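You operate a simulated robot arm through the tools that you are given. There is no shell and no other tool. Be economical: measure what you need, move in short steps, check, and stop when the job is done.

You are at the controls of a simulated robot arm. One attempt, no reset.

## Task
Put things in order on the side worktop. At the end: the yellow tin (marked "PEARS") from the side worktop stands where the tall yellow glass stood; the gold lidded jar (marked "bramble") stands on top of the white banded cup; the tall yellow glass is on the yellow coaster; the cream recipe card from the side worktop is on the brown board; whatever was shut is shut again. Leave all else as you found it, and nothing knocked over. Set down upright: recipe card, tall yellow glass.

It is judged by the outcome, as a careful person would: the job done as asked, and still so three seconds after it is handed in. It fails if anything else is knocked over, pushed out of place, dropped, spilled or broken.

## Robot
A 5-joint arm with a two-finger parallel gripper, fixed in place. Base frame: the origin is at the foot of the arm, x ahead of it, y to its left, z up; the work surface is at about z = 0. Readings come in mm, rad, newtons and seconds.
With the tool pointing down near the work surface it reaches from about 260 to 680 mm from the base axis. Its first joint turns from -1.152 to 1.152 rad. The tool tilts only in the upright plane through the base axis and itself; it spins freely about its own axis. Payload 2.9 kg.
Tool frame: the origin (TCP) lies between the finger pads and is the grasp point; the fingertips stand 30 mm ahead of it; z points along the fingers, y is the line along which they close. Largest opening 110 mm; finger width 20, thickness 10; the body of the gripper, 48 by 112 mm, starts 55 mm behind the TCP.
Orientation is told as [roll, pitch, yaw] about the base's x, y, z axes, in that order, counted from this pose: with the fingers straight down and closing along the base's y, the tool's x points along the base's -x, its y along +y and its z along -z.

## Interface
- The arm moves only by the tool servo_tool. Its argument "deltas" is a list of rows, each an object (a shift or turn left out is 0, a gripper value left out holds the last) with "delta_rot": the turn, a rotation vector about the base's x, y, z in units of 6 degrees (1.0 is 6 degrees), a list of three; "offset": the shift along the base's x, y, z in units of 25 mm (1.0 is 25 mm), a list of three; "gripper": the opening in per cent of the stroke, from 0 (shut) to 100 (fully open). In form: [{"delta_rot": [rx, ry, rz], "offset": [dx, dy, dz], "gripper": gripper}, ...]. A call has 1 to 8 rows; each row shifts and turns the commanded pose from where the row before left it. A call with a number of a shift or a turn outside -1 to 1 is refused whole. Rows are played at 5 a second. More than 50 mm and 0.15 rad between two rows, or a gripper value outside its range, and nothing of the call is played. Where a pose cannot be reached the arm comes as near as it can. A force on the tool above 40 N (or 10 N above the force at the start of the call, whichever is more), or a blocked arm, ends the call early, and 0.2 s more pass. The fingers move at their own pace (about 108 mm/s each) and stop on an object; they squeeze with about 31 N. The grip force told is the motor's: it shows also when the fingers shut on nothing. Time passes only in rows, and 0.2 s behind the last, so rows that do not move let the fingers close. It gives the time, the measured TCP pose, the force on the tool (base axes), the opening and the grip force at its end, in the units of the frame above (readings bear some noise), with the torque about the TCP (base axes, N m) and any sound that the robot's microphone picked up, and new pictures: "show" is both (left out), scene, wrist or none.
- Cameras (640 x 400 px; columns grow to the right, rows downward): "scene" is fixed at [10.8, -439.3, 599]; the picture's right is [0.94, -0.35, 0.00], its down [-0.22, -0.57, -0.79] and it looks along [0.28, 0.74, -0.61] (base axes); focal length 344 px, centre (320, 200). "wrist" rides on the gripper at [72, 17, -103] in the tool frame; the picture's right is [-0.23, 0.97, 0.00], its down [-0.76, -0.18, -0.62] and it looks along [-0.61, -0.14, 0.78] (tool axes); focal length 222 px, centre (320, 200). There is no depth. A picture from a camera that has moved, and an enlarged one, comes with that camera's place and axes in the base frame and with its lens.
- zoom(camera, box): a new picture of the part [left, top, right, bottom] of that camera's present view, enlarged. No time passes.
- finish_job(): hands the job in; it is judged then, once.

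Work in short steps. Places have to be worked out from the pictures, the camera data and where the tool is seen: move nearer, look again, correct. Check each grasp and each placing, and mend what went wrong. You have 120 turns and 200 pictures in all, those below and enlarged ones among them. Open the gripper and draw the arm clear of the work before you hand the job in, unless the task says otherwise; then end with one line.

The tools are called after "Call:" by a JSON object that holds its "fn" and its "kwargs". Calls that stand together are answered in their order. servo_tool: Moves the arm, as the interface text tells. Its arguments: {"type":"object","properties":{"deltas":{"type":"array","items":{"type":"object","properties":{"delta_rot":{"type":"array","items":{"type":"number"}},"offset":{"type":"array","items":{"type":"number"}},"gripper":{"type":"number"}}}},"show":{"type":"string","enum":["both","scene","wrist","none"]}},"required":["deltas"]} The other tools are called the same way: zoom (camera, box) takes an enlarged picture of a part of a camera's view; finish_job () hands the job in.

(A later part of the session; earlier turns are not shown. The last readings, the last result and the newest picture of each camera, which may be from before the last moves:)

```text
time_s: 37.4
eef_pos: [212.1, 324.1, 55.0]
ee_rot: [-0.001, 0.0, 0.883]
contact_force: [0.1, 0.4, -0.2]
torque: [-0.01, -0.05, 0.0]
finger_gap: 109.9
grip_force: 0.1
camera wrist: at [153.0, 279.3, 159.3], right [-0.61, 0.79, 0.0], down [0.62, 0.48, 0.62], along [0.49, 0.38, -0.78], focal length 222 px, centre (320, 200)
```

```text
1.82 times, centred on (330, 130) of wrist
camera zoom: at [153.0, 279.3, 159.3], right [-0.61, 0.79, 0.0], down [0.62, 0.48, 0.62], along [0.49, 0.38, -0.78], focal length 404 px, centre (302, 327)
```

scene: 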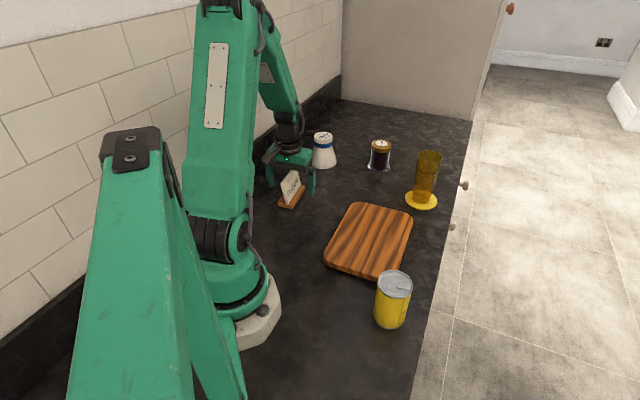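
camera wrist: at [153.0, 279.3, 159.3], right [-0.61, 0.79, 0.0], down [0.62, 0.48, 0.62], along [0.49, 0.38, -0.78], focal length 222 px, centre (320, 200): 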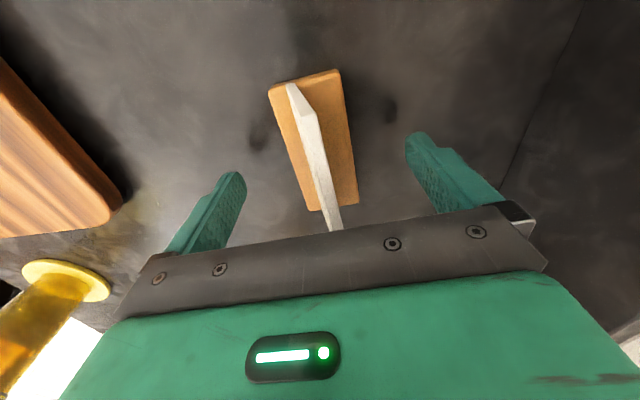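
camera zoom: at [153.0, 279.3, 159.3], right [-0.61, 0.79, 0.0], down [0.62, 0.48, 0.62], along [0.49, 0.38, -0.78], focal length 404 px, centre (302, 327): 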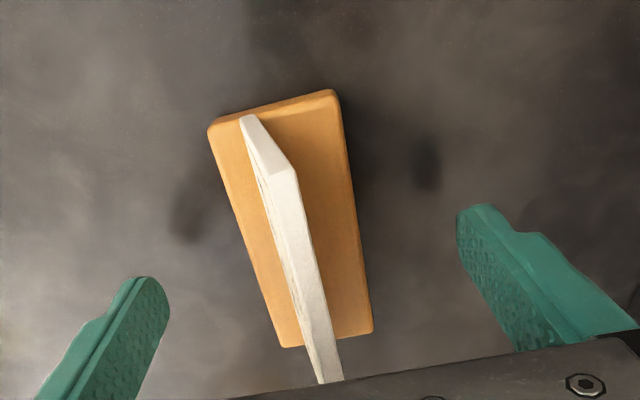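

Card top ≈83 mm; palm will be at TCP+55. Going down to ≈39 in small steps, watching the force.

Call:
{"fn": "servo_tool", "kwargs": {"deltas": [{"offset": [-0.05, 0, -0.2]}, {"offset": [0, 0, -0.2]}, {"offset": [0, 0, -0.12]}, {"offset": [0, 0, -0.12]}, {}], "show": "both"}}

Call:
{"fn": "zoom", "kwargs": {"camera": "scene", "box": [250, 130, 340, 220]}}

```text
time_s: 38.6
eef_pos: [210.5, 325.2, 39.9]
ee_rot: [0.0, 0.0, 0.885]
contact_force: [0.7, -0.3, -1.0]
torque: [0.01, -0.01, -0.01]
finger_gap: 110.3
grip_force: 0.0
camera wrist: at [150.3, 279.0, 143.3], right [-0.61, 0.79, 0.0], down [0.62, 0.48, 0.62], along [0.49, 0.38, -0.78], focal length 222 px, centre (320, 200)
```

scene: 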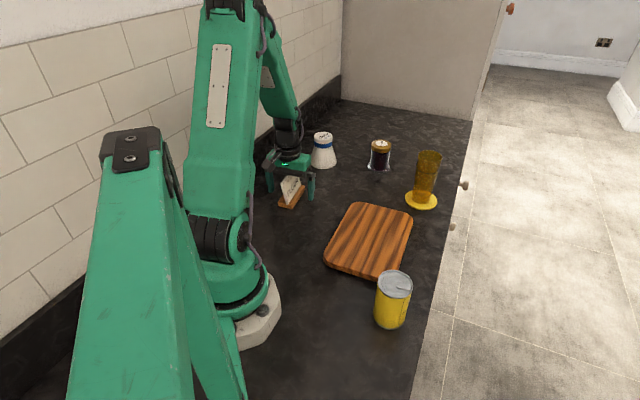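
wrist: 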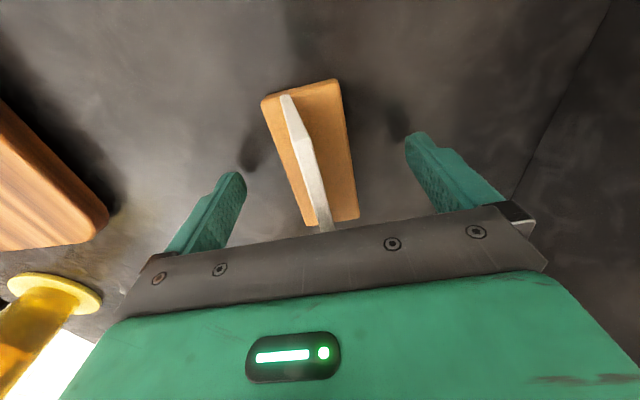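

```text
4.44 times, centred on (295, 175) of scene
camera zoom: at [10.8, -439.3, 599.0], right [0.94, -0.35, 0.0], down [-0.22, -0.57, -0.79], along [0.28, 0.74, -0.61], focal length 1527 px, centre (431, 311)
```

zoom: 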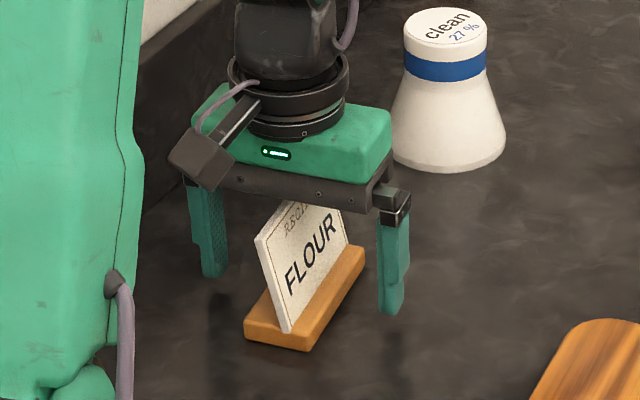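

No contact yet. Another 3 mm down, then close slowly on the foot.

Call:
{"fn": "servo_tool", "kwargs": {"deltas": [{"offset": [0, 0, -0.12]}, {"gripper": 60}, {"gripper": 50}, {"gripper": 40}, {"gripper": 33}, {"gripper": 25}, {"gripper": 25}], "show": "both"}}

Call:
{"fn": "zoom", "kwargs": {"camera": "scene", "box": [250, 130, 340, 220]}}

```text
time_s: 40.2
eef_pos: [209.9, 324.2, 36.2]
ee_rot: [0.0, 0.0, 0.885]
contact_force: [-0.1, 0.0, 0.1]
torque: [-0.01, -0.01, 0.01]
finger_gap: 44.4
grip_force: 31.3
camera wrist: at [150.3, 279.3, 140.8], right [-0.61, 0.79, 0.0], down [0.62, 0.48, 0.62], along [0.49, 0.38, -0.78], focal length 222 px, centre (320, 200)
```

scene: 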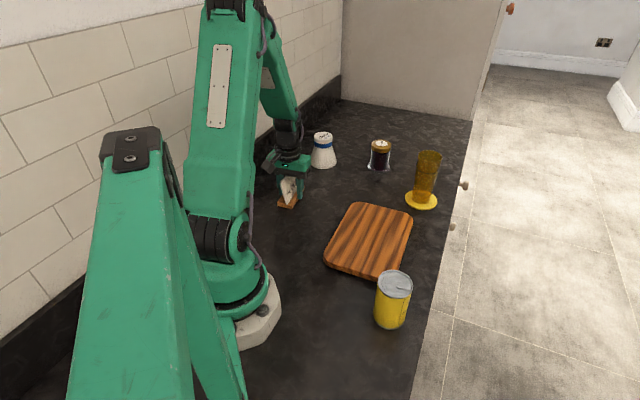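
wrist: 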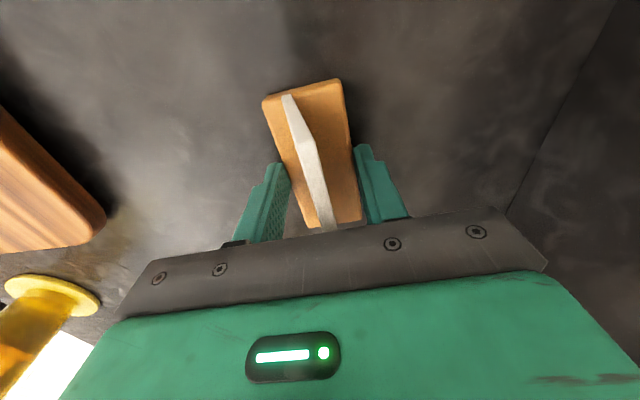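

```text
4.44 times, centred on (295, 175) of scene
camera zoom: at [10.8, -439.3, 599.0], right [0.94, -0.35, 0.0], down [-0.22, -0.57, -0.79], along [0.28, 0.74, -0.61], focal length 1527 px, centre (431, 311)
```

zoom: 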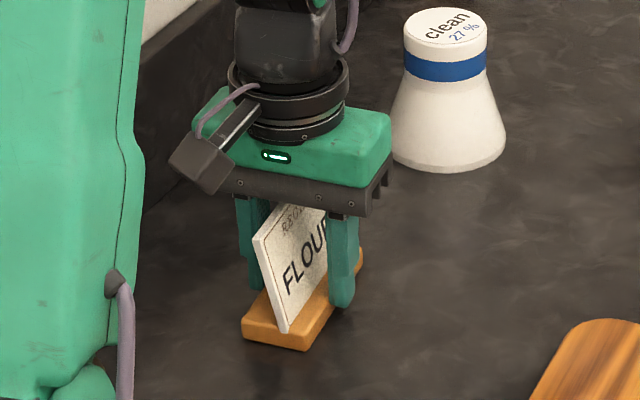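

Fingers hold the foot (gap 44.4). Lifting gently.

Call:
{"fn": "servo_tool", "kwargs": {"deltas": [{"offset": [0, 0, 0.2]}, {"offset": [0, 0, 0.5]}, {"offset": [0, 0, 0.8]}, {"offset": [0, 0, 0.8]}, {"offset": [0, 0, 0.3]}, {}], "show": "both"}}

Call:
{"fn": "zoom", "kwargs": {"camera": "scene", "box": [250, 100, 340, 220]}}

```text
time_s: 41.6
eef_pos: [207.2, 323.7, 102.6]
ee_rot: [-0.001, 0.001, 0.884]
contact_force: [-0.9, 0.9, -0.7]
torque: [0.02, -0.01, -0.01]
finger_gap: 43.8
grip_force: 31.2
camera wrist: at [148.7, 278.8, 206.8], right [-0.61, 0.79, 0.0], down [0.62, 0.48, 0.62], along [0.49, 0.38, -0.78], focal length 222 px, centre (320, 200)
```

scene: 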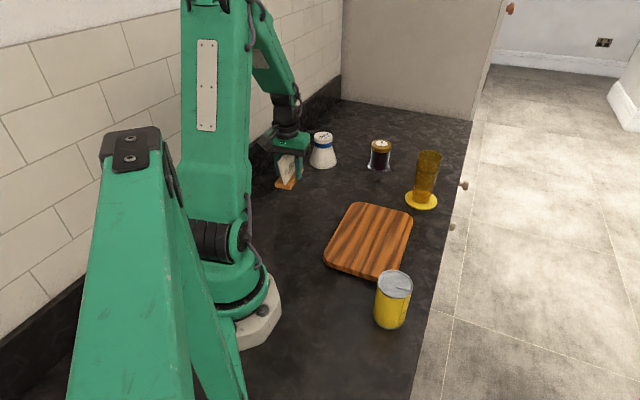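
wrist: 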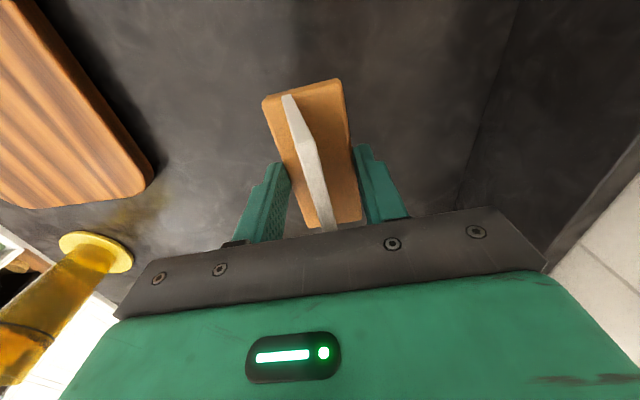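

```text
3.33 times, centred on (295, 160) of scene
camera zoom: at [10.8, -439.3, 599.0], right [0.94, -0.35, 0.0], down [-0.22, -0.57, -0.79], along [0.28, 0.74, -0.61], focal length 1146 px, centre (403, 333)
```

zoom: 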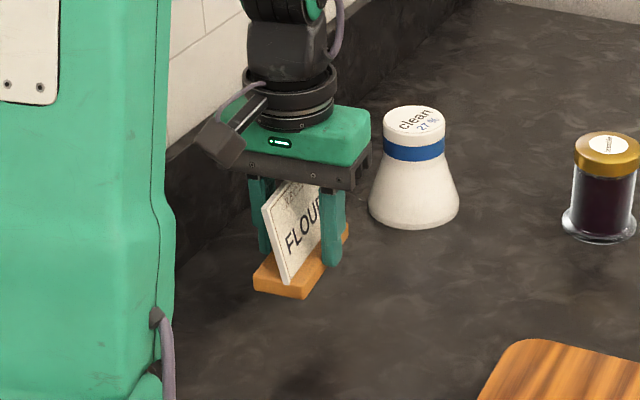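

The card came up whole and level. The board (centre ≈(338,90), long side also ≈49°) takes it without turning; carrying it there.

Call:
{"fn": "servo_tool", "kwargs": {"deltas": [{"offset": [0.2, -0.4, 0]}, {"offset": [0.43, -0.79, 0]}, {"offset": [0.43, -0.79, 0]}, {"offset": [0.43, -0.79, 0]}, {"offset": [0.43, -0.79, 0]}, {"offset": [0.43, -0.79, 0]}, {"offset": [0.43, -0.79, 0]}, {"offset": [0.43, -0.79, 0]}], "show": "none"}}

Call:
{"fn": "servo_tool", "kwargs": {"deltas": [{"offset": [0.43, -0.79, 0]}, {"offset": [0.43, -0.79, 0]}, {"offset": [0.43, -0.79, 0]}, {"offset": [0.43, -0.79, 0]}, {"offset": [0.3, -0.4, 0]}, {}], "show": "both"}}

Call:
{"fn": "zoom", "kwargs": {"camera": "scene", "box": [310, 140, 450, 300]}}

```text
time_s: 43.4
eef_pos: [290.2, 176.7, 101.6]
ee_rot: [0.0, 0.002, 0.886]
contact_force: [0.4, 0.0, -0.9]
torque: [0.04, -0.02, 0.01]
finger_gap: 44.1
grip_force: 31.3
```

```text
time_s: 44.8
eef_pos: [340.6, 86.1, 102.9]
ee_rot: [0.001, 0.001, 0.884]
contact_force: [0.7, -0.3, -0.3]
torque: [-0.01, 0.03, -0.03]
finger_gap: 44.2
grip_force: 30.8
camera wrist: at [281.5, 40.6, 205.7], right [-0.61, 0.79, 0.0], down [0.62, 0.48, 0.62], along [0.49, 0.38, -0.78], focal length 222 px, centre (320, 200)
```

scene: 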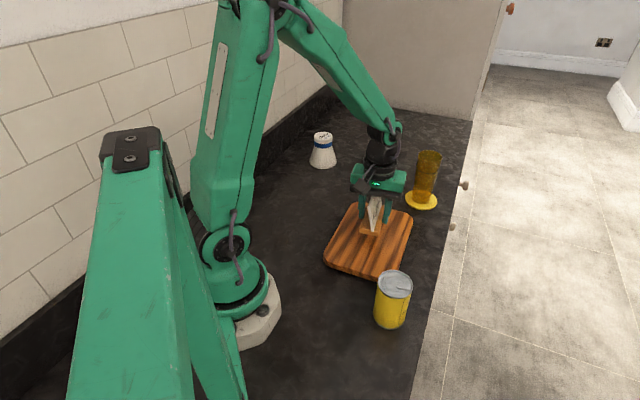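
wrist: 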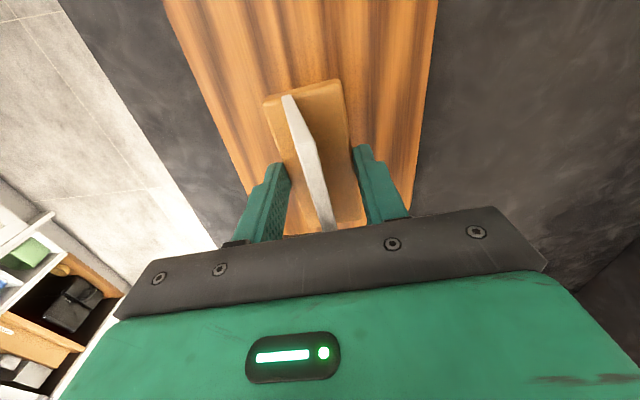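

```text
2.50 times, centred on (380, 220) of scene
camera zoom: at [10.8, -439.3, 599.0], right [0.94, -0.35, 0.0], down [-0.22, -0.57, -0.79], along [0.28, 0.74, -0.61], focal length 859 px, centre (170, 150)
```

zoom: 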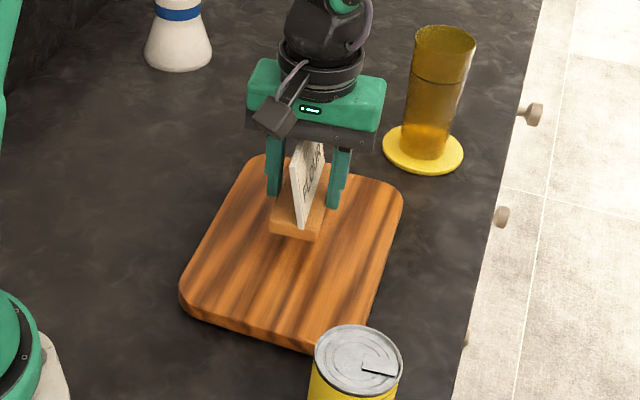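

Over the middle of the board. Lowering to ~z 62, then gently until contact.

Call:
{"fn": "servo_tool", "kwargs": {"deltas": [{"offset": [-0.1, -0.05, -0.4]}, {"offset": [0, 0, -0.6]}, {"offset": [0, 0, -0.4]}, {"offset": [0, 0, -0.2]}, {}], "show": "scene"}}

Call:
{"fn": "zoom", "kwargs": {"camera": "scene", "box": [310, 140, 450, 300]}}

```text
time_s: 46.0
eef_pos: [337.6, 84.9, 62.5]
ee_rot: [0.002, -0.001, 0.886]
contact_force: [0.5, -0.4, -1.4]
torque: [0.02, -0.02, 0.01]
finger_gap: 44.0
grip_force: 31.0
```

scene: 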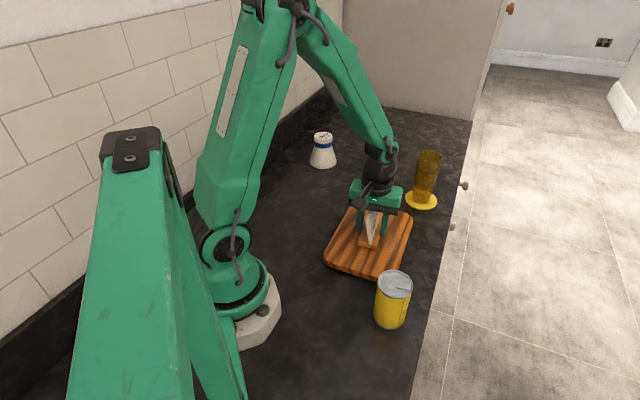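

```text
2.50 times, centred on (380, 220) of scene
camera zoom: at [10.8, -439.3, 599.0], right [0.94, -0.35, 0.0], down [-0.22, -0.57, -0.79], along [0.28, 0.74, -0.61], focal length 859 px, centre (170, 150)
```

zoom: 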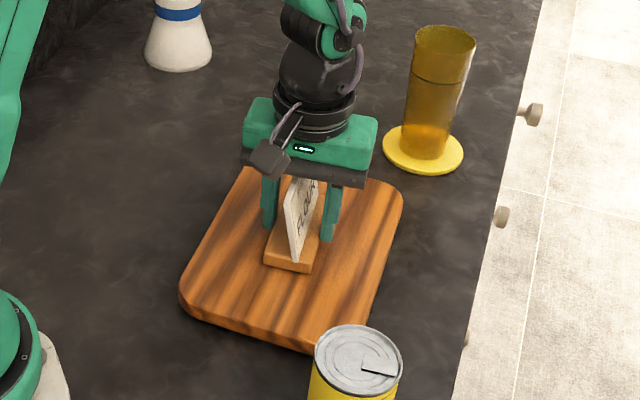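

Call:
{"fn": "servo_tool", "kwargs": {"deltas": [{"offset": [0, 0, -0.08]}, {"offset": [0, 0, -0.08]}, {"offset": [0, 0, -0.06]}], "show": "none"}}

```text
time_s: 46.8
eef_pos: [339.5, 84.8, 58.1]
ee_rot: [-0.002, -0.001, 0.886]
contact_force: [-8.4, 8.0, 30.4]
torque: [0.27, 0.33, -0.01]
finger_gap: 44.3
grip_force: 31.1
```

Firm contact; easing up ~1 mm and releasing.

Call:
{"fn": "servo_tool", "kwargs": {"deltas": [{"offset": [0, 0, 0.03]}, {"gripper": 50}, {"gripper": 70}, {"gripper": 100}, {}], "show": "both"}}

Call:
{"fn": "zoom", "kwargs": {"camera": "scene", "box": [310, 140, 450, 300]}}

```text
time_s: 48.0
eef_pos: [338.4, 84.3, 58.5]
ee_rot: [0.0, 0.0, 0.886]
contact_force: [0.6, -0.5, -0.1]
torque: [0.01, 0.0, -0.03]
finger_gap: 109.9
grip_force: 0.0
camera wrist: at [278.8, 39.2, 161.9], right [-0.61, 0.79, 0.0], down [0.62, 0.48, 0.62], along [0.49, 0.38, -0.78], focal length 222 px, centre (320, 200)
```

scene: 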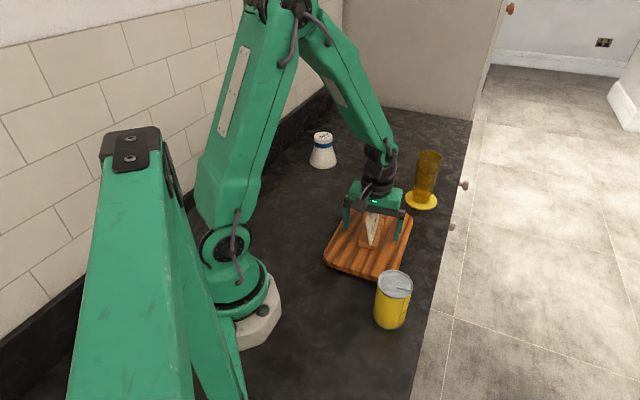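
wrist: 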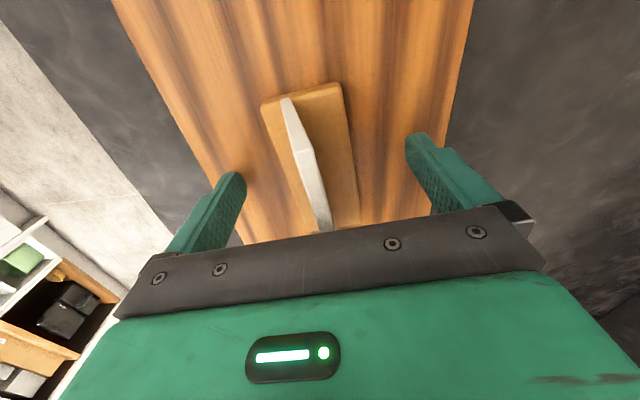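

```text
2.50 times, centred on (380, 220) of scene
camera zoom: at [10.8, -439.3, 599.0], right [0.94, -0.35, 0.0], down [-0.22, -0.57, -0.79], along [0.28, 0.74, -0.61], focal length 859 px, centre (170, 150)
```

zoom: 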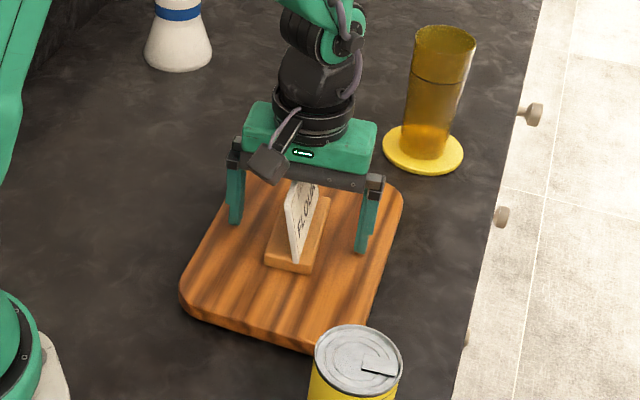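

The card stands on the board. Rising and moving towards the jar, turning the tool to about radial alignment (yaw ≈0.63).

Call:
{"fn": "servo_tool", "kwargs": {"deltas": [{"offset": [0, 0, 0.6]}, {"offset": [0, 0, 1]}, {"offset": [0, 0, 1]}, {"offset": [0, 0, 1]}, {"offset": [0, 0, 1]}, {"offset": [0, 0, 1]}, {"offset": [0.5, 1, 0], "delta_rot": [0, 0, -0.8]}, {"offset": [0.5, 1, 0], "delta_rot": [0, 0, -0.8]}], "show": "none"}}

Call:
{"fn": "servo_tool", "kwargs": {"deltas": [{"offset": [0.5, 1, 0], "delta_rot": [0, 0, -0.8]}, {"offset": [0.5, 1, 0]}, {"offset": [0.5, 1, 0]}, {"offset": [0.5, 1, 0]}, {"offset": [0.6, 1, 0]}, {"offset": [0.6, 1, 0]}, {"offset": [0.6, 1, 0]}, {}], "show": "both"}}

Call:
{"fn": "zoom", "kwargs": {"camera": "wrist", "box": [220, 40, 480, 220]}}

```text
time_s: 49.8
eef_pos: [363.3, 135.5, 197.9]
ee_rot: [0.001, 0.0, 0.717]
contact_force: [0.0, 0.1, 0.9]
torque: [0.02, -0.01, -0.01]
finger_gap: 109.9
grip_force: 0.1
```

```text
time_s: 51.6
eef_pos: [458.3, 310.1, 197.4]
ee_rot: [0.0, 0.0, 0.635]
contact_force: [-0.2, -0.6, -0.1]
torque: [0.0, -0.02, -0.01]
finger_gap: 110.1
grip_force: 0.0
camera wrist: at [389.6, 281.2, 302.2], right [-0.39, 0.92, 0.0], down [0.72, 0.31, 0.62], along [0.57, 0.25, -0.78], focal length 222 px, centre (320, 200)
```

scene: 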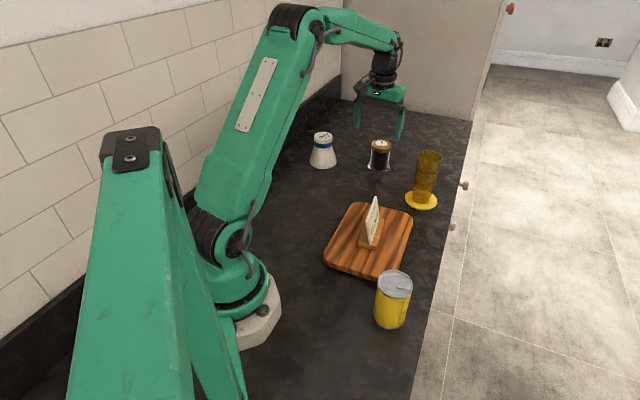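
wrist: 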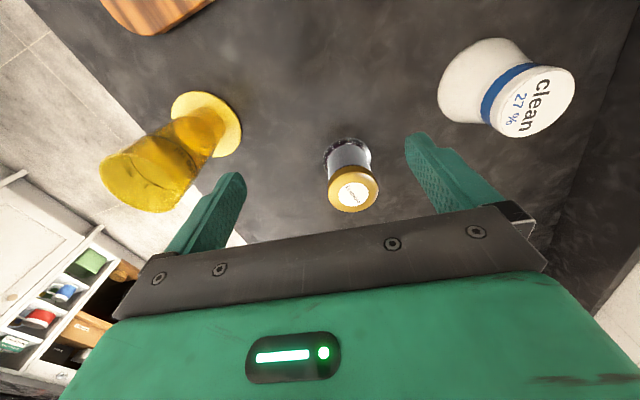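

```text
2.22 times, centred on (350, 130) of wrist
camera zoom: at [389.6, 281.2, 302.2], right [-0.39, 0.92, 0.0], down [0.72, 0.31, 0.62], along [0.57, 0.25, -0.78], focal length 494 px, centre (253, 356)
```

zoom: 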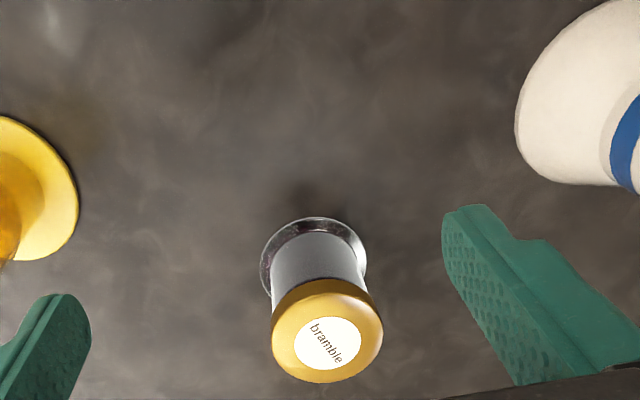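

Jar centre ≈(521.5,384), lid ≈60 mm. Moving over it at z≈130.

Call:
{"fn": "servo_tool", "kwargs": {"deltas": [{"offset": [0.5, 0.6, -0.5]}, {"offset": [0.5, 0.6, -0.6]}, {"offset": [0.5, 0.6, -0.6]}, {"offset": [0.5, 0.6, -0.5]}, {"offset": [0.53, 0.56, -0.4]}, {}], "show": "both"}}

Call:
{"fn": "zoom", "kwargs": {"camera": "wrist", "box": [220, 40, 480, 220]}}

```text
time_s: 53.0
eef_pos: [522.0, 382.9, 132.4]
ee_rot: [0.001, -0.001, 0.635]
contact_force: [-0.6, 0.9, 0.5]
torque: [-0.01, 0.01, -0.04]
finger_gap: 110.0
grip_force: 0.0
camera wrist: at [452.4, 353.8, 236.3], right [-0.39, 0.92, 0.0], down [0.72, 0.31, 0.62], along [0.57, 0.25, -0.78], focal length 222 px, centre (320, 200)
```

scene: 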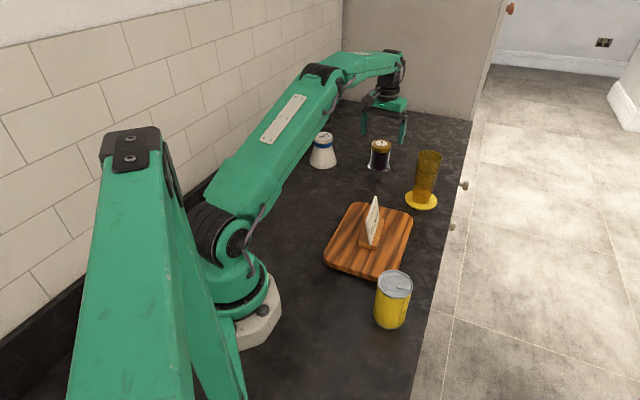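
wrist: 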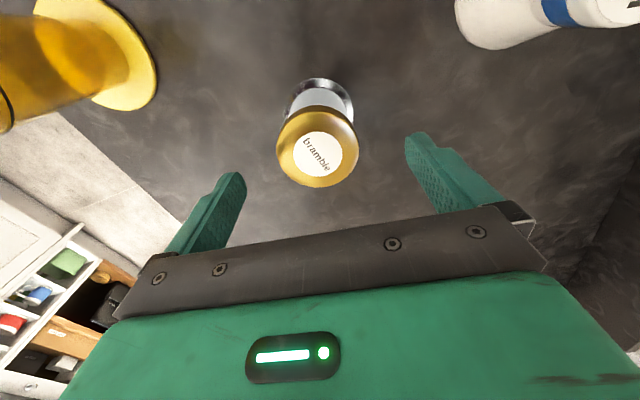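

```text
2.22 times, centred on (350, 130) of wrist
camera zoom: at [452.4, 353.8, 236.3], right [-0.39, 0.92, 0.0], down [0.72, 0.31, 0.62], along [0.57, 0.25, -0.78], focal length 494 px, centre (253, 356)
```

zoom: 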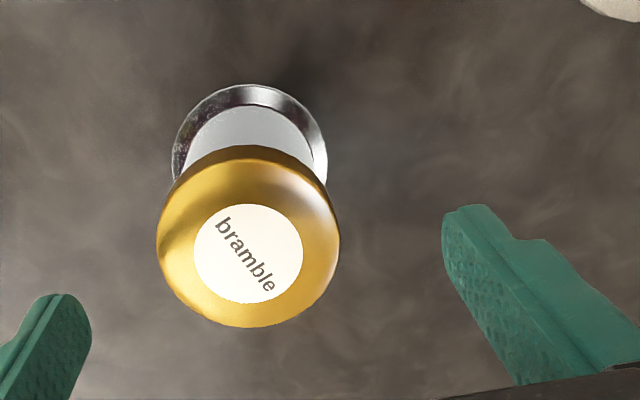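

Aligned. Lowering to z≈46 and closing.

Call:
{"fn": "servo_tool", "kwargs": {"deltas": [{"offset": [0.02, 0, -0.8]}, {"offset": [0, 0, -0.9]}, {"offset": [0, 0, -0.9]}, {"offset": [0, 0, -0.85]}, {}], "show": "wrist"}}

Call:
{"fn": "servo_tool", "kwargs": {"deltas": [{"gripper": 70}, {"gripper": 60}, {"gripper": 50}, {"gripper": 40}, {"gripper": 30}, {}], "show": "both"}}

Call:
{"fn": "zoom", "kwargs": {"camera": "scene", "box": [300, 60, 460, 220]}}

```text
time_s: 54.2
eef_pos: [521.2, 382.1, 47.0]
ee_rot: [-0.001, 0.001, 0.635]
contact_force: [-1.6, 0.1, -0.4]
torque: [0.02, 0.02, 0.0]
finger_gap: 110.0
grip_force: 0.1
camera wrist: at [452.2, 353.0, 150.3], right [-0.39, 0.92, 0.0], down [0.72, 0.31, 0.62], along [0.57, 0.25, -0.78], focal length 222 px, centre (320, 200)
```

wrist: 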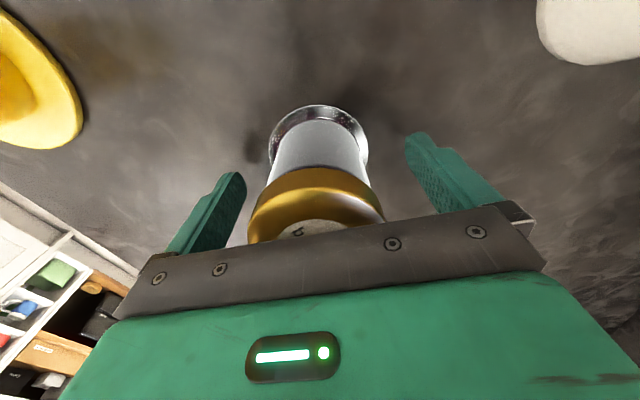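

```text
time_s: 55.6
eef_pos: [520.2, 382.4, 46.5]
ee_rot: [0.0, 0.001, 0.632]
contact_force: [0.9, 0.9, 0.7]
torque: [0.09, 0.05, -0.02]
finger_gap: 61.3
grip_force: 31.5
camera wrist: at [452.3, 352.9, 150.4], right [-0.39, 0.92, 0.0], down [0.72, 0.31, 0.62], along [0.57, 0.25, -0.78], focal length 222 px, centre (320, 200)
```

scene: 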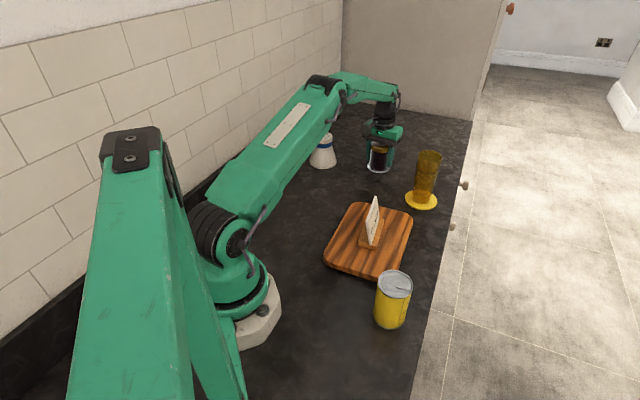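
wrist: 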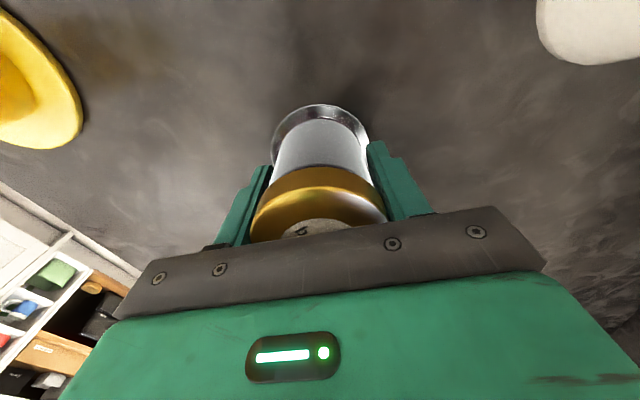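

```text
2.50 times, centred on (380, 140) of scene
camera zoom: at [10.8, -439.3, 599.0], right [0.94, -0.35, 0.0], down [-0.22, -0.57, -0.79], along [0.28, 0.74, -0.61], focal length 859 px, centre (170, 350)
```

zoom: 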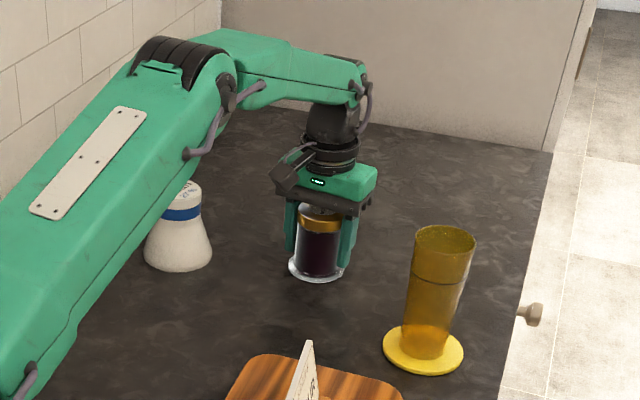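

Gripped (61.3 mm, on the lid/upper body). Lifting slowly 25 mm to check that jar and lid come up together.

Call:
{"fn": "servo_tool", "kwargs": {"deltas": [{"offset": [0, 0, 0.2]}, {"offset": [0, 0, 0.4]}, {"offset": [0, 0, 0.4]}, {}], "show": "both"}}

Call:
{"fn": "zoom", "kwargs": {"camera": "scene", "box": [300, 60, 460, 220]}}

```text
time_s: 56.6
eef_pos: [521.6, 382.3, 71.0]
ee_rot: [-0.001, -0.001, 0.634]
contact_force: [1.1, 0.5, -2.6]
torque: [-0.02, -0.02, -0.01]
finger_gap: 61.3
grip_force: 31.2
camera wrist: at [453.2, 353.6, 175.7], right [-0.39, 0.92, 0.0], down [0.72, 0.31, 0.62], along [0.57, 0.25, -0.78], focal length 222 px, centre (320, 200)
```

scene: 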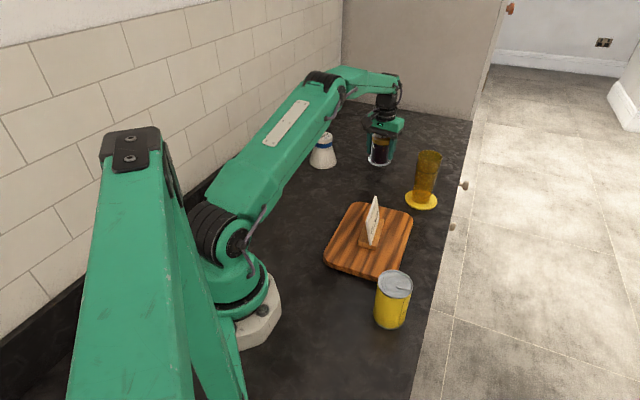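
wrist: 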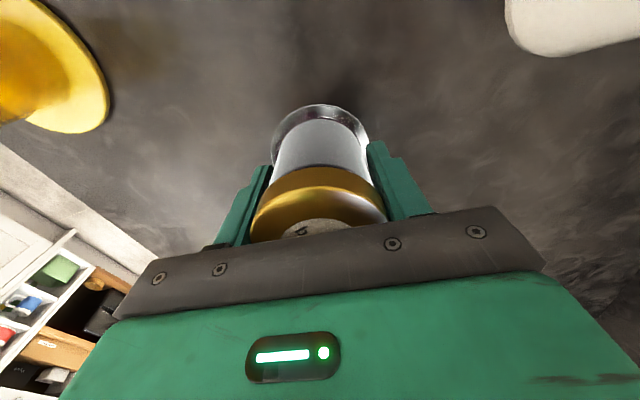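

```text
2.50 times, centred on (380, 140) of scene
camera zoom: at [10.8, -439.3, 599.0], right [0.94, -0.35, 0.0], down [-0.22, -0.57, -0.79], along [0.28, 0.74, -0.61], focal length 859 px, centre (170, 350)
```

zoom: 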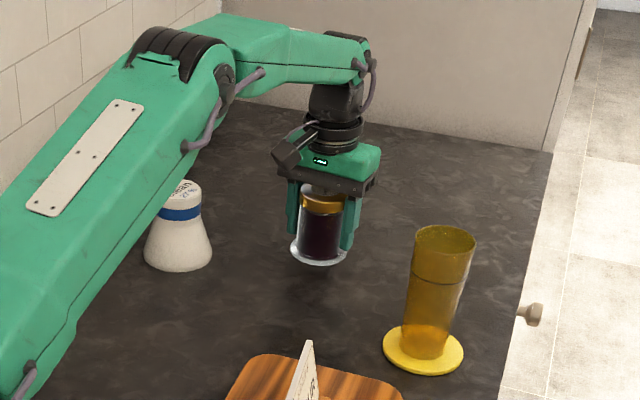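

Jar and lid come up together. Raising and swinging towards the cup (≈(365.5,478.5)), turning to yaw ≈0.92, stopping a bit short to look.

Call:
{"fn": "servo_tool", "kwargs": {"deltas": [{"offset": [-0.4, 0.1, 0.6], "delta_rot": [0, 0, 0.3]}, {"offset": [-0.7, 0.2, 0.7], "delta_rot": [0, 0, 0.35]}, {"offset": [-0.7, 0.3, 0.7], "delta_rot": [0, 0, 0.35]}, {"offset": [-0.7, 0.3, 0.7], "delta_rot": [0, 0, 0.35]}, {"offset": [-0.7, 0.3, 0.7], "delta_rot": [0, 0, 0.35]}, {"offset": [-0.7, 0.3, 0.7], "delta_rot": [0, 0, 0.35]}, {"offset": [-0.7, 0.2, 0.5], "delta_rot": [0, 0, 0.35]}, {"offset": [-0.6, 0, 0], "delta_rot": [0, 0, 0.3]}], "show": "both"}}

Call:
{"fn": "zoom", "kwargs": {"camera": "scene", "box": [280, 60, 440, 200]}}

```text
time_s: 58.4
eef_pos: [390.9, 427.2, 188.4]
ee_rot: [0.0, 0.0, 0.917]
contact_force: [0.3, -0.4, -3.2]
torque: [0.01, 0.0, 0.01]
finger_gap: 61.4
grip_force: 31.2
camera wrist: at [332.6, 380.1, 291.9], right [-0.64, 0.77, 0.0], down [0.6, 0.5, 0.62], along [0.48, 0.4, -0.78], focal length 222 px, centre (320, 200)
```

scene: 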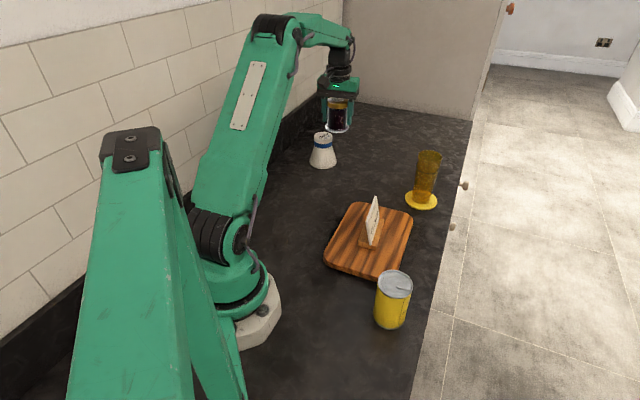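
wrist: 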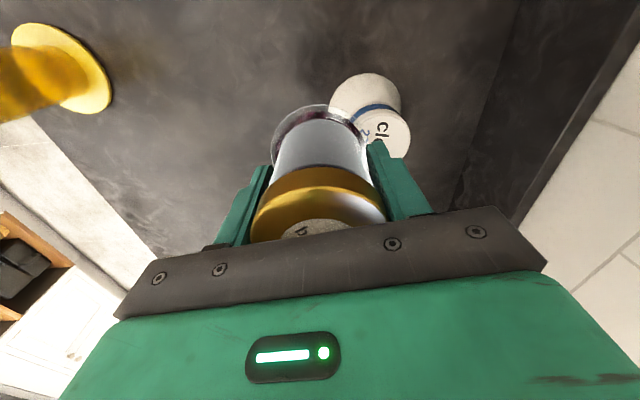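

```text
2.86 times, centred on (360, 130) of scene
camera zoom: at [10.8, -439.3, 599.0], right [0.94, -0.35, 0.0], down [-0.22, -0.57, -0.79], along [0.28, 0.74, -0.61], focal length 982 px, centre (206, 400)
```

zoom: 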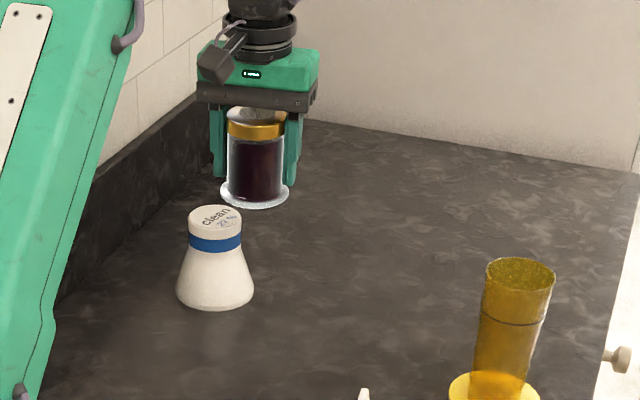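

Cross-checking views puts the cup at ≈(366.5,480), top ≈92–98 mm. Moving the jar above it, still ~40 mm clear, to compare alignment.

Call:
{"fn": "servo_tool", "kwargs": {"deltas": [{"offset": [-0.24, 0.52, 0]}, {"offset": [-0.25, 0.52, 0]}, {"offset": [-0.25, 0.53, 0]}, {"offset": [-0.24, 0.52, 0]}, {}], "show": "both"}}

Call:
{"fn": "zoom", "kwargs": {"camera": "scene", "box": [280, 90, 370, 180]}}

Call:
{"fn": "zoom", "kwargs": {"camera": "wrist", "box": [240, 40, 420, 180]}}

```text
time_s: 59.6
eef_pos: [366.0, 479.0, 186.9]
ee_rot: [-0.002, -0.001, 0.916]
contact_force: [-1.2, -0.4, -3.0]
torque: [-0.02, 0.0, 0.01]
finger_gap: 61.5
grip_force: 31.1
camera wrist: at [308.9, 432.1, 289.9], right [-0.63, 0.77, 0.0], down [0.6, 0.5, 0.62], along [0.48, 0.4, -0.78], focal length 222 px, centre (320, 200)
```

scene: 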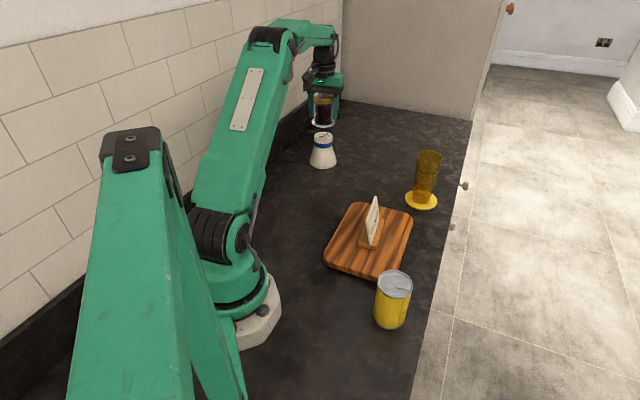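
wrist: 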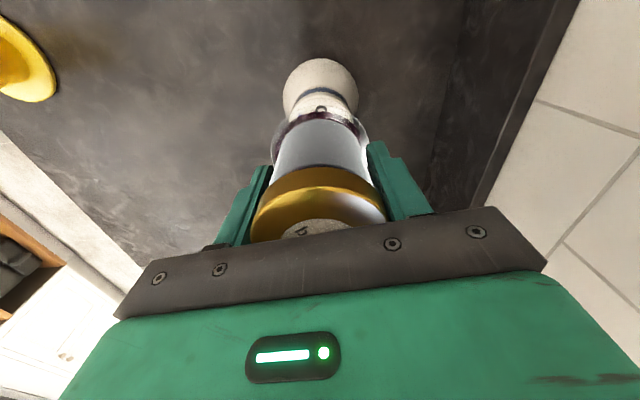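

```text
4.44 times, centred on (325, 135) of scene
camera zoom: at [10.8, -439.3, 599.0], right [0.94, -0.35, 0.0], down [-0.22, -0.57, -0.79], along [0.28, 0.74, -0.61], focal length 1527 px, centre (298, 489)
```

zoom: 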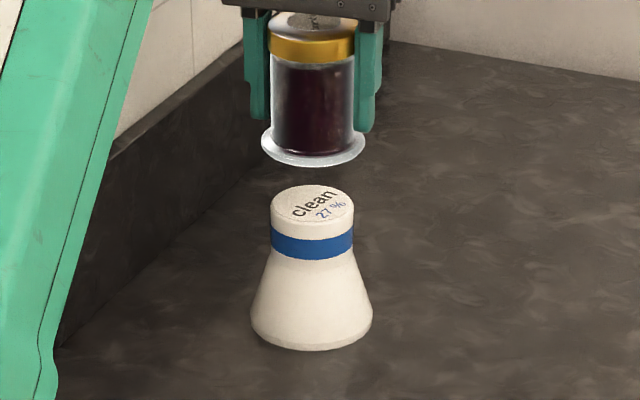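

```text
2.86 times, centred on (330, 110) of wrist
camera zoom: at [308.9, 432.1, 289.9], right [-0.63, 0.77, 0.0], down [0.6, 0.5, 0.62], along [0.48, 0.4, -0.78], focal length 635 px, centre (291, 457)
```

zoom: 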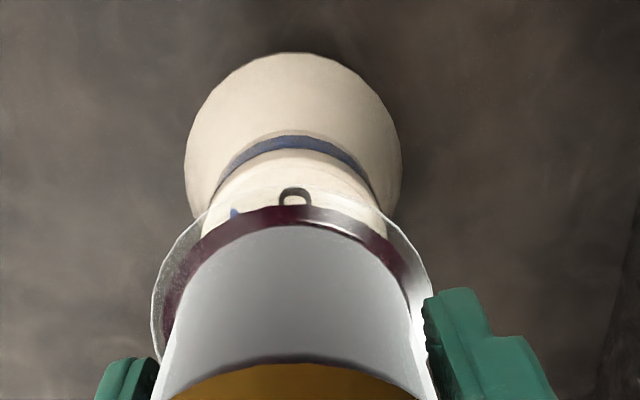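

Jar and cup axes line up in both views (within ~2–3 mm). Lowering to ~10 mm above expected contact.

Call:
{"fn": "servo_tool", "kwargs": {"deltas": [{"offset": [0, 0.02, -0.4]}, {"offset": [0, 0, -0.5]}, {"offset": [0, 0, -0.4]}, {}], "show": "both"}}

Call:
{"fn": "zoom", "kwargs": {"camera": "scene", "box": [280, 90, 370, 180]}}

Call:
{"fn": "zoom", "kwargs": {"camera": "wrist", "box": [240, 40, 420, 180]}}

```text
time_s: 60.6
eef_pos: [367.0, 478.9, 152.9]
ee_rot: [0.0, 0.0, 0.916]
contact_force: [0.7, 0.5, -3.0]
torque: [-0.03, -0.02, -0.02]
finger_gap: 61.3
grip_force: 31.5
camera wrist: at [308.9, 432.2, 256.4], right [-0.63, 0.77, 0.0], down [0.6, 0.5, 0.62], along [0.48, 0.4, -0.78], focal length 222 px, centre (320, 200)
```

scene: 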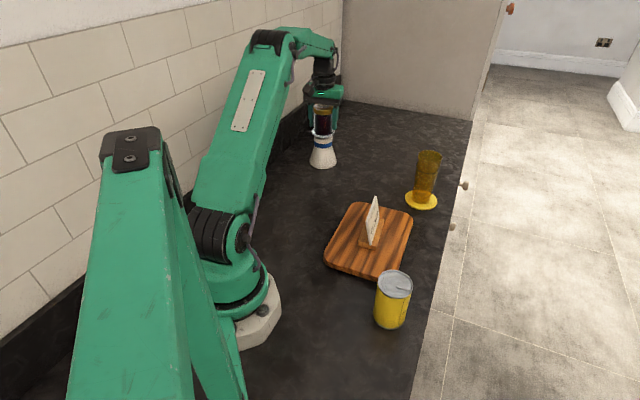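
wrist: 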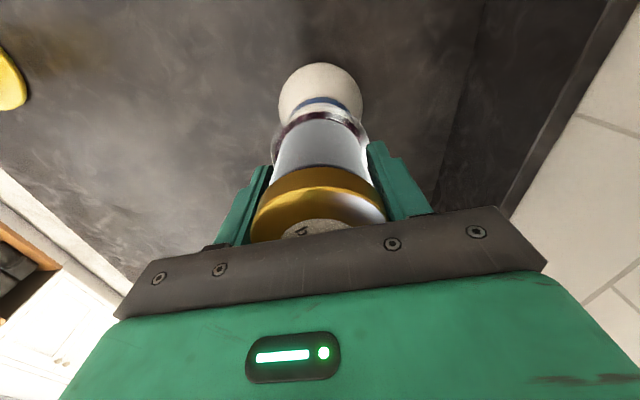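

```text
4.44 times, centred on (325, 135) of scene
camera zoom: at [10.8, -439.3, 599.0], right [0.94, -0.35, 0.0], down [-0.22, -0.57, -0.79], along [0.28, 0.74, -0.61], focal length 1527 px, centre (298, 489)
```

zoom: 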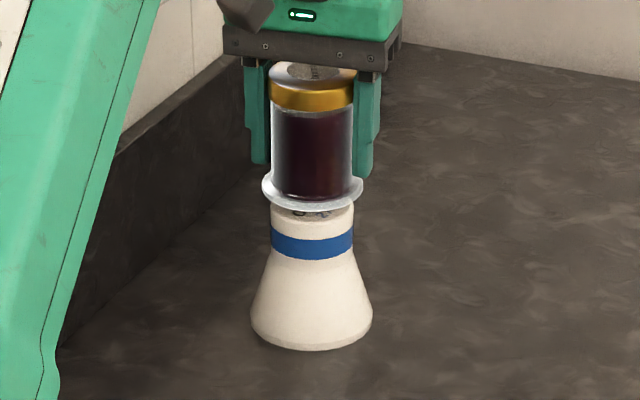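

```text
2.86 times, centred on (330, 110) of wrist
camera zoom: at [308.9, 432.2, 256.4], right [-0.63, 0.77, 0.0], down [0.6, 0.5, 0.62], along [0.48, 0.4, -0.78], focal length 635 px, centre (291, 457)
```

zoom: 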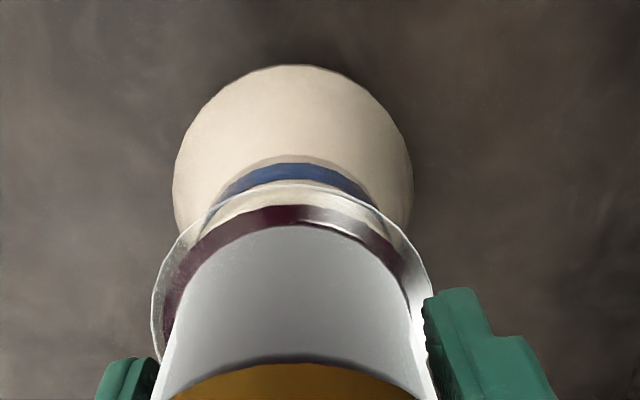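

Still centred. Easing down in 2 mm steps until contact.

Call:
{"fn": "servo_tool", "kwargs": {"deltas": [{"offset": [0, 0, -0.1]}, {"offset": [0, 0, -0.1]}, {"offset": [0, 0, -0.1]}, {"offset": [0, 0, -0.08]}, {}], "show": "none"}}

Call:
{"fn": "zoom", "kwargs": {"camera": "scene", "box": [280, 90, 370, 180]}}

```text
time_s: 61.8
eef_pos: [366.2, 477.7, 144.6]
ee_rot: [-0.002, 0.001, 0.917]
contact_force: [-0.5, 0.9, -3.8]
torque: [-0.03, 0.0, 0.02]
finger_gap: 61.5
grip_force: 31.3
```

```text
4.44 times, centred on (325, 135) of scene
camera zoom: at [10.8, -439.3, 599.0], right [0.94, -0.35, 0.0], down [-0.22, -0.57, -0.79], along [0.28, 0.74, -0.61], focal length 1527 px, centre (298, 489)
```

zoom: 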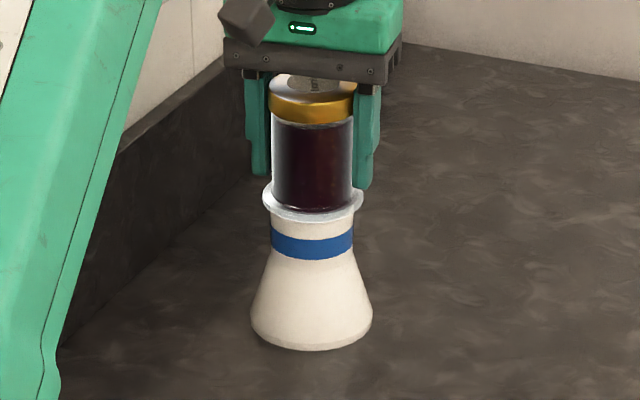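

Call:
{"fn": "servo_tool", "kwargs": {"deltas": [{"offset": [0, 0, -0.07]}, {"offset": [0, 0, -0.07]}, {}], "show": "none"}}

```text
time_s: 62.6
eef_pos: [366.6, 479.8, 140.2]
ee_rot: [0.0, -0.002, 0.915]
contact_force: [-2.0, -2.3, 6.3]
torque: [-0.1, 0.11, -0.02]
finger_gap: 61.0
grip_force: 31.3
```

Contact at ≈140 (force turned to +6 N). Checking alignment before letting go.

Call:
{"fn": "zoom", "kwargs": {"camera": "scene", "box": [290, 100, 350, 175]}}

Call:
{"fn": "zoom", "kwargs": {"camera": "wrist", "box": [240, 40, 420, 180]}}

```text
5.33 times, centred on (320, 138) of scene
camera zoom: at [10.7, -439.4, 598.9], right [0.94, -0.35, 0.0], down [-0.22, -0.57, -0.79], along [0.28, 0.74, -0.61], focal length 1833 px, centre (320, 533)
```

zoom: 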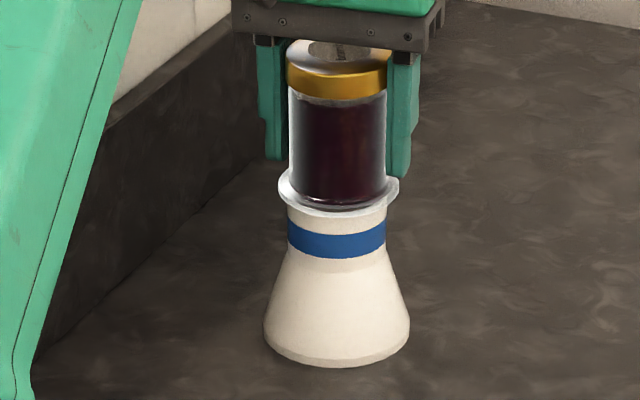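

```text
2.86 times, centred on (330, 110) of wrist
camera zoom: at [309.3, 432.0, 245.3], right [-0.63, 0.77, 0.0], down [0.6, 0.5, 0.62], along [0.48, 0.4, -0.78], focal length 635 px, centre (291, 457)
```

zoom: 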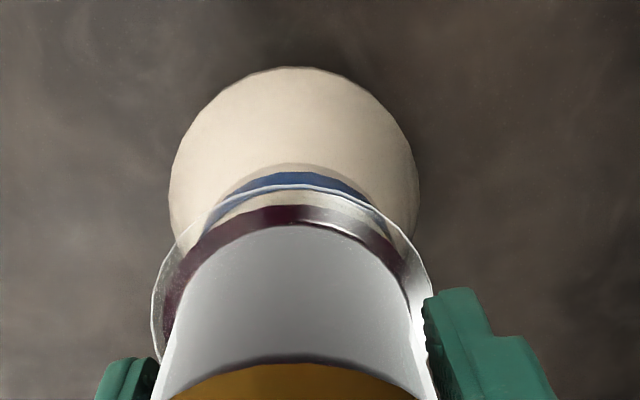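

Well centred on the cup. Opening slowly.

Call:
{"fn": "servo_tool", "kwargs": {"deltas": [{"offset": [0, 0, 0.02]}, {"gripper": 60}, {"gripper": 70}, {"gripper": 85}, {"gripper": 100}, {}], "show": "both"}}

Call:
{"fn": "zoom", "kwargs": {"camera": "scene", "box": [290, 100, 350, 175]}}

```text
time_s: 64.0
eef_pos: [367.8, 479.5, 140.8]
ee_rot: [0.001, 0.002, 0.914]
contact_force: [0.6, -0.6, -0.1]
torque: [-0.01, 0.01, -0.01]
finger_gap: 109.8
grip_force: 0.1
camera wrist: at [309.7, 431.9, 245.1], right [-0.63, 0.77, 0.0], down [0.6, 0.5, 0.62], along [0.48, 0.4, -0.78], focal length 222 px, centre (320, 200)
```

scene: 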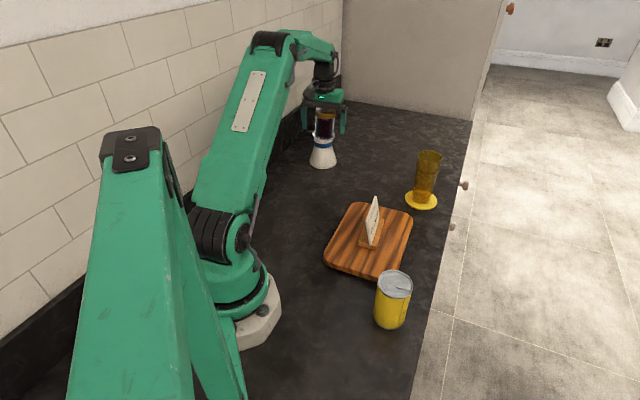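
wrist: 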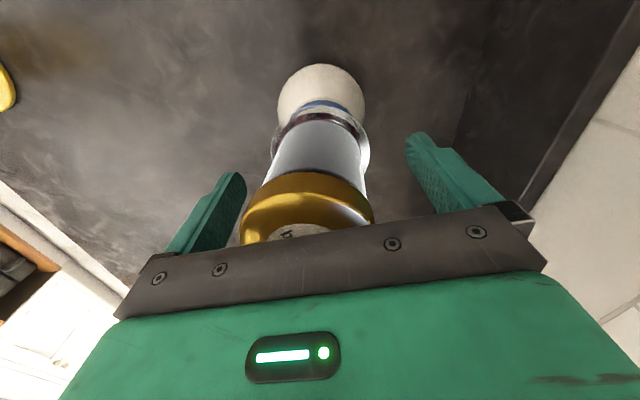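

```text
5.33 times, centred on (320, 138) of scene
camera zoom: at [10.8, -439.3, 599.0], right [0.94, -0.35, 0.0], down [-0.22, -0.57, -0.79], along [0.28, 0.74, -0.61], focal length 1833 px, centre (320, 533)
```

zoom: 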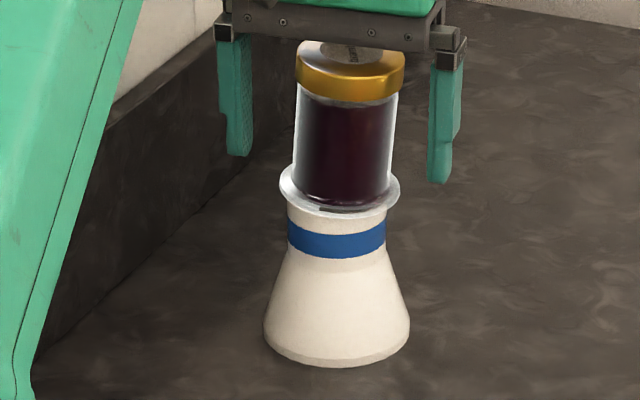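

The jar seems to lean slightly after release; I wait a moment and look again before moving anything.

Call:
{"fn": "servo_tool", "kwargs": {"deltas": [{}], "show": "none"}}

Call:
{"fn": "zoom", "kwargs": {"camera": "scene", "box": [290, 100, 350, 175]}}

Call:
{"fn": "zoom", "kwargs": {"camera": "wrist", "box": [240, 50, 420, 250]}}

```text
time_s: 64.4
eef_pos: [368.3, 479.1, 141.2]
ee_rot: [-0.001, 0.0, 0.916]
contact_force: [0.8, 0.1, -0.4]
torque: [-0.01, 0.03, -0.02]
finger_gap: 110.3
grip_force: 0.1
```

```text
5.33 times, centred on (320, 138) of scene
camera zoom: at [10.8, -439.3, 599.0], right [0.94, -0.35, 0.0], down [-0.22, -0.57, -0.79], along [0.28, 0.74, -0.61], focal length 1833 px, centre (320, 533)
```

zoom: 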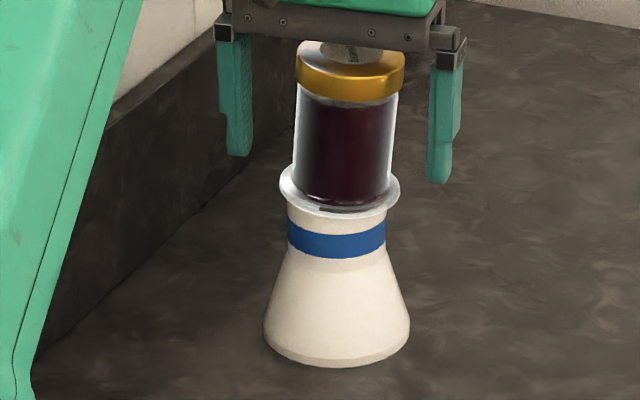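

```text
2.00 times, centred on (330, 150) of wrist
camera zoom: at [309.7, 431.9, 245.1], right [-0.63, 0.77, 0.0], down [0.6, 0.5, 0.62], along [0.48, 0.4, -0.78], focal length 444 px, centre (300, 300)
```

zoom: 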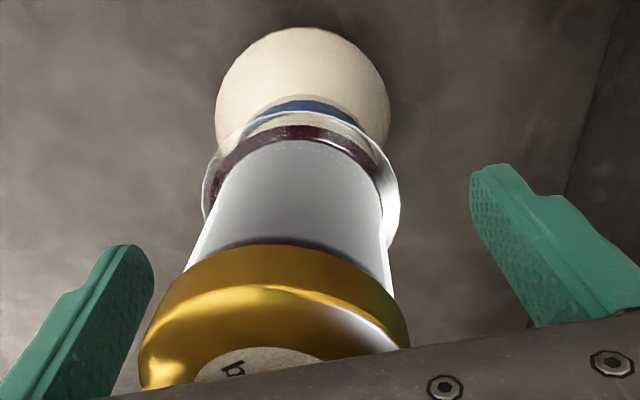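

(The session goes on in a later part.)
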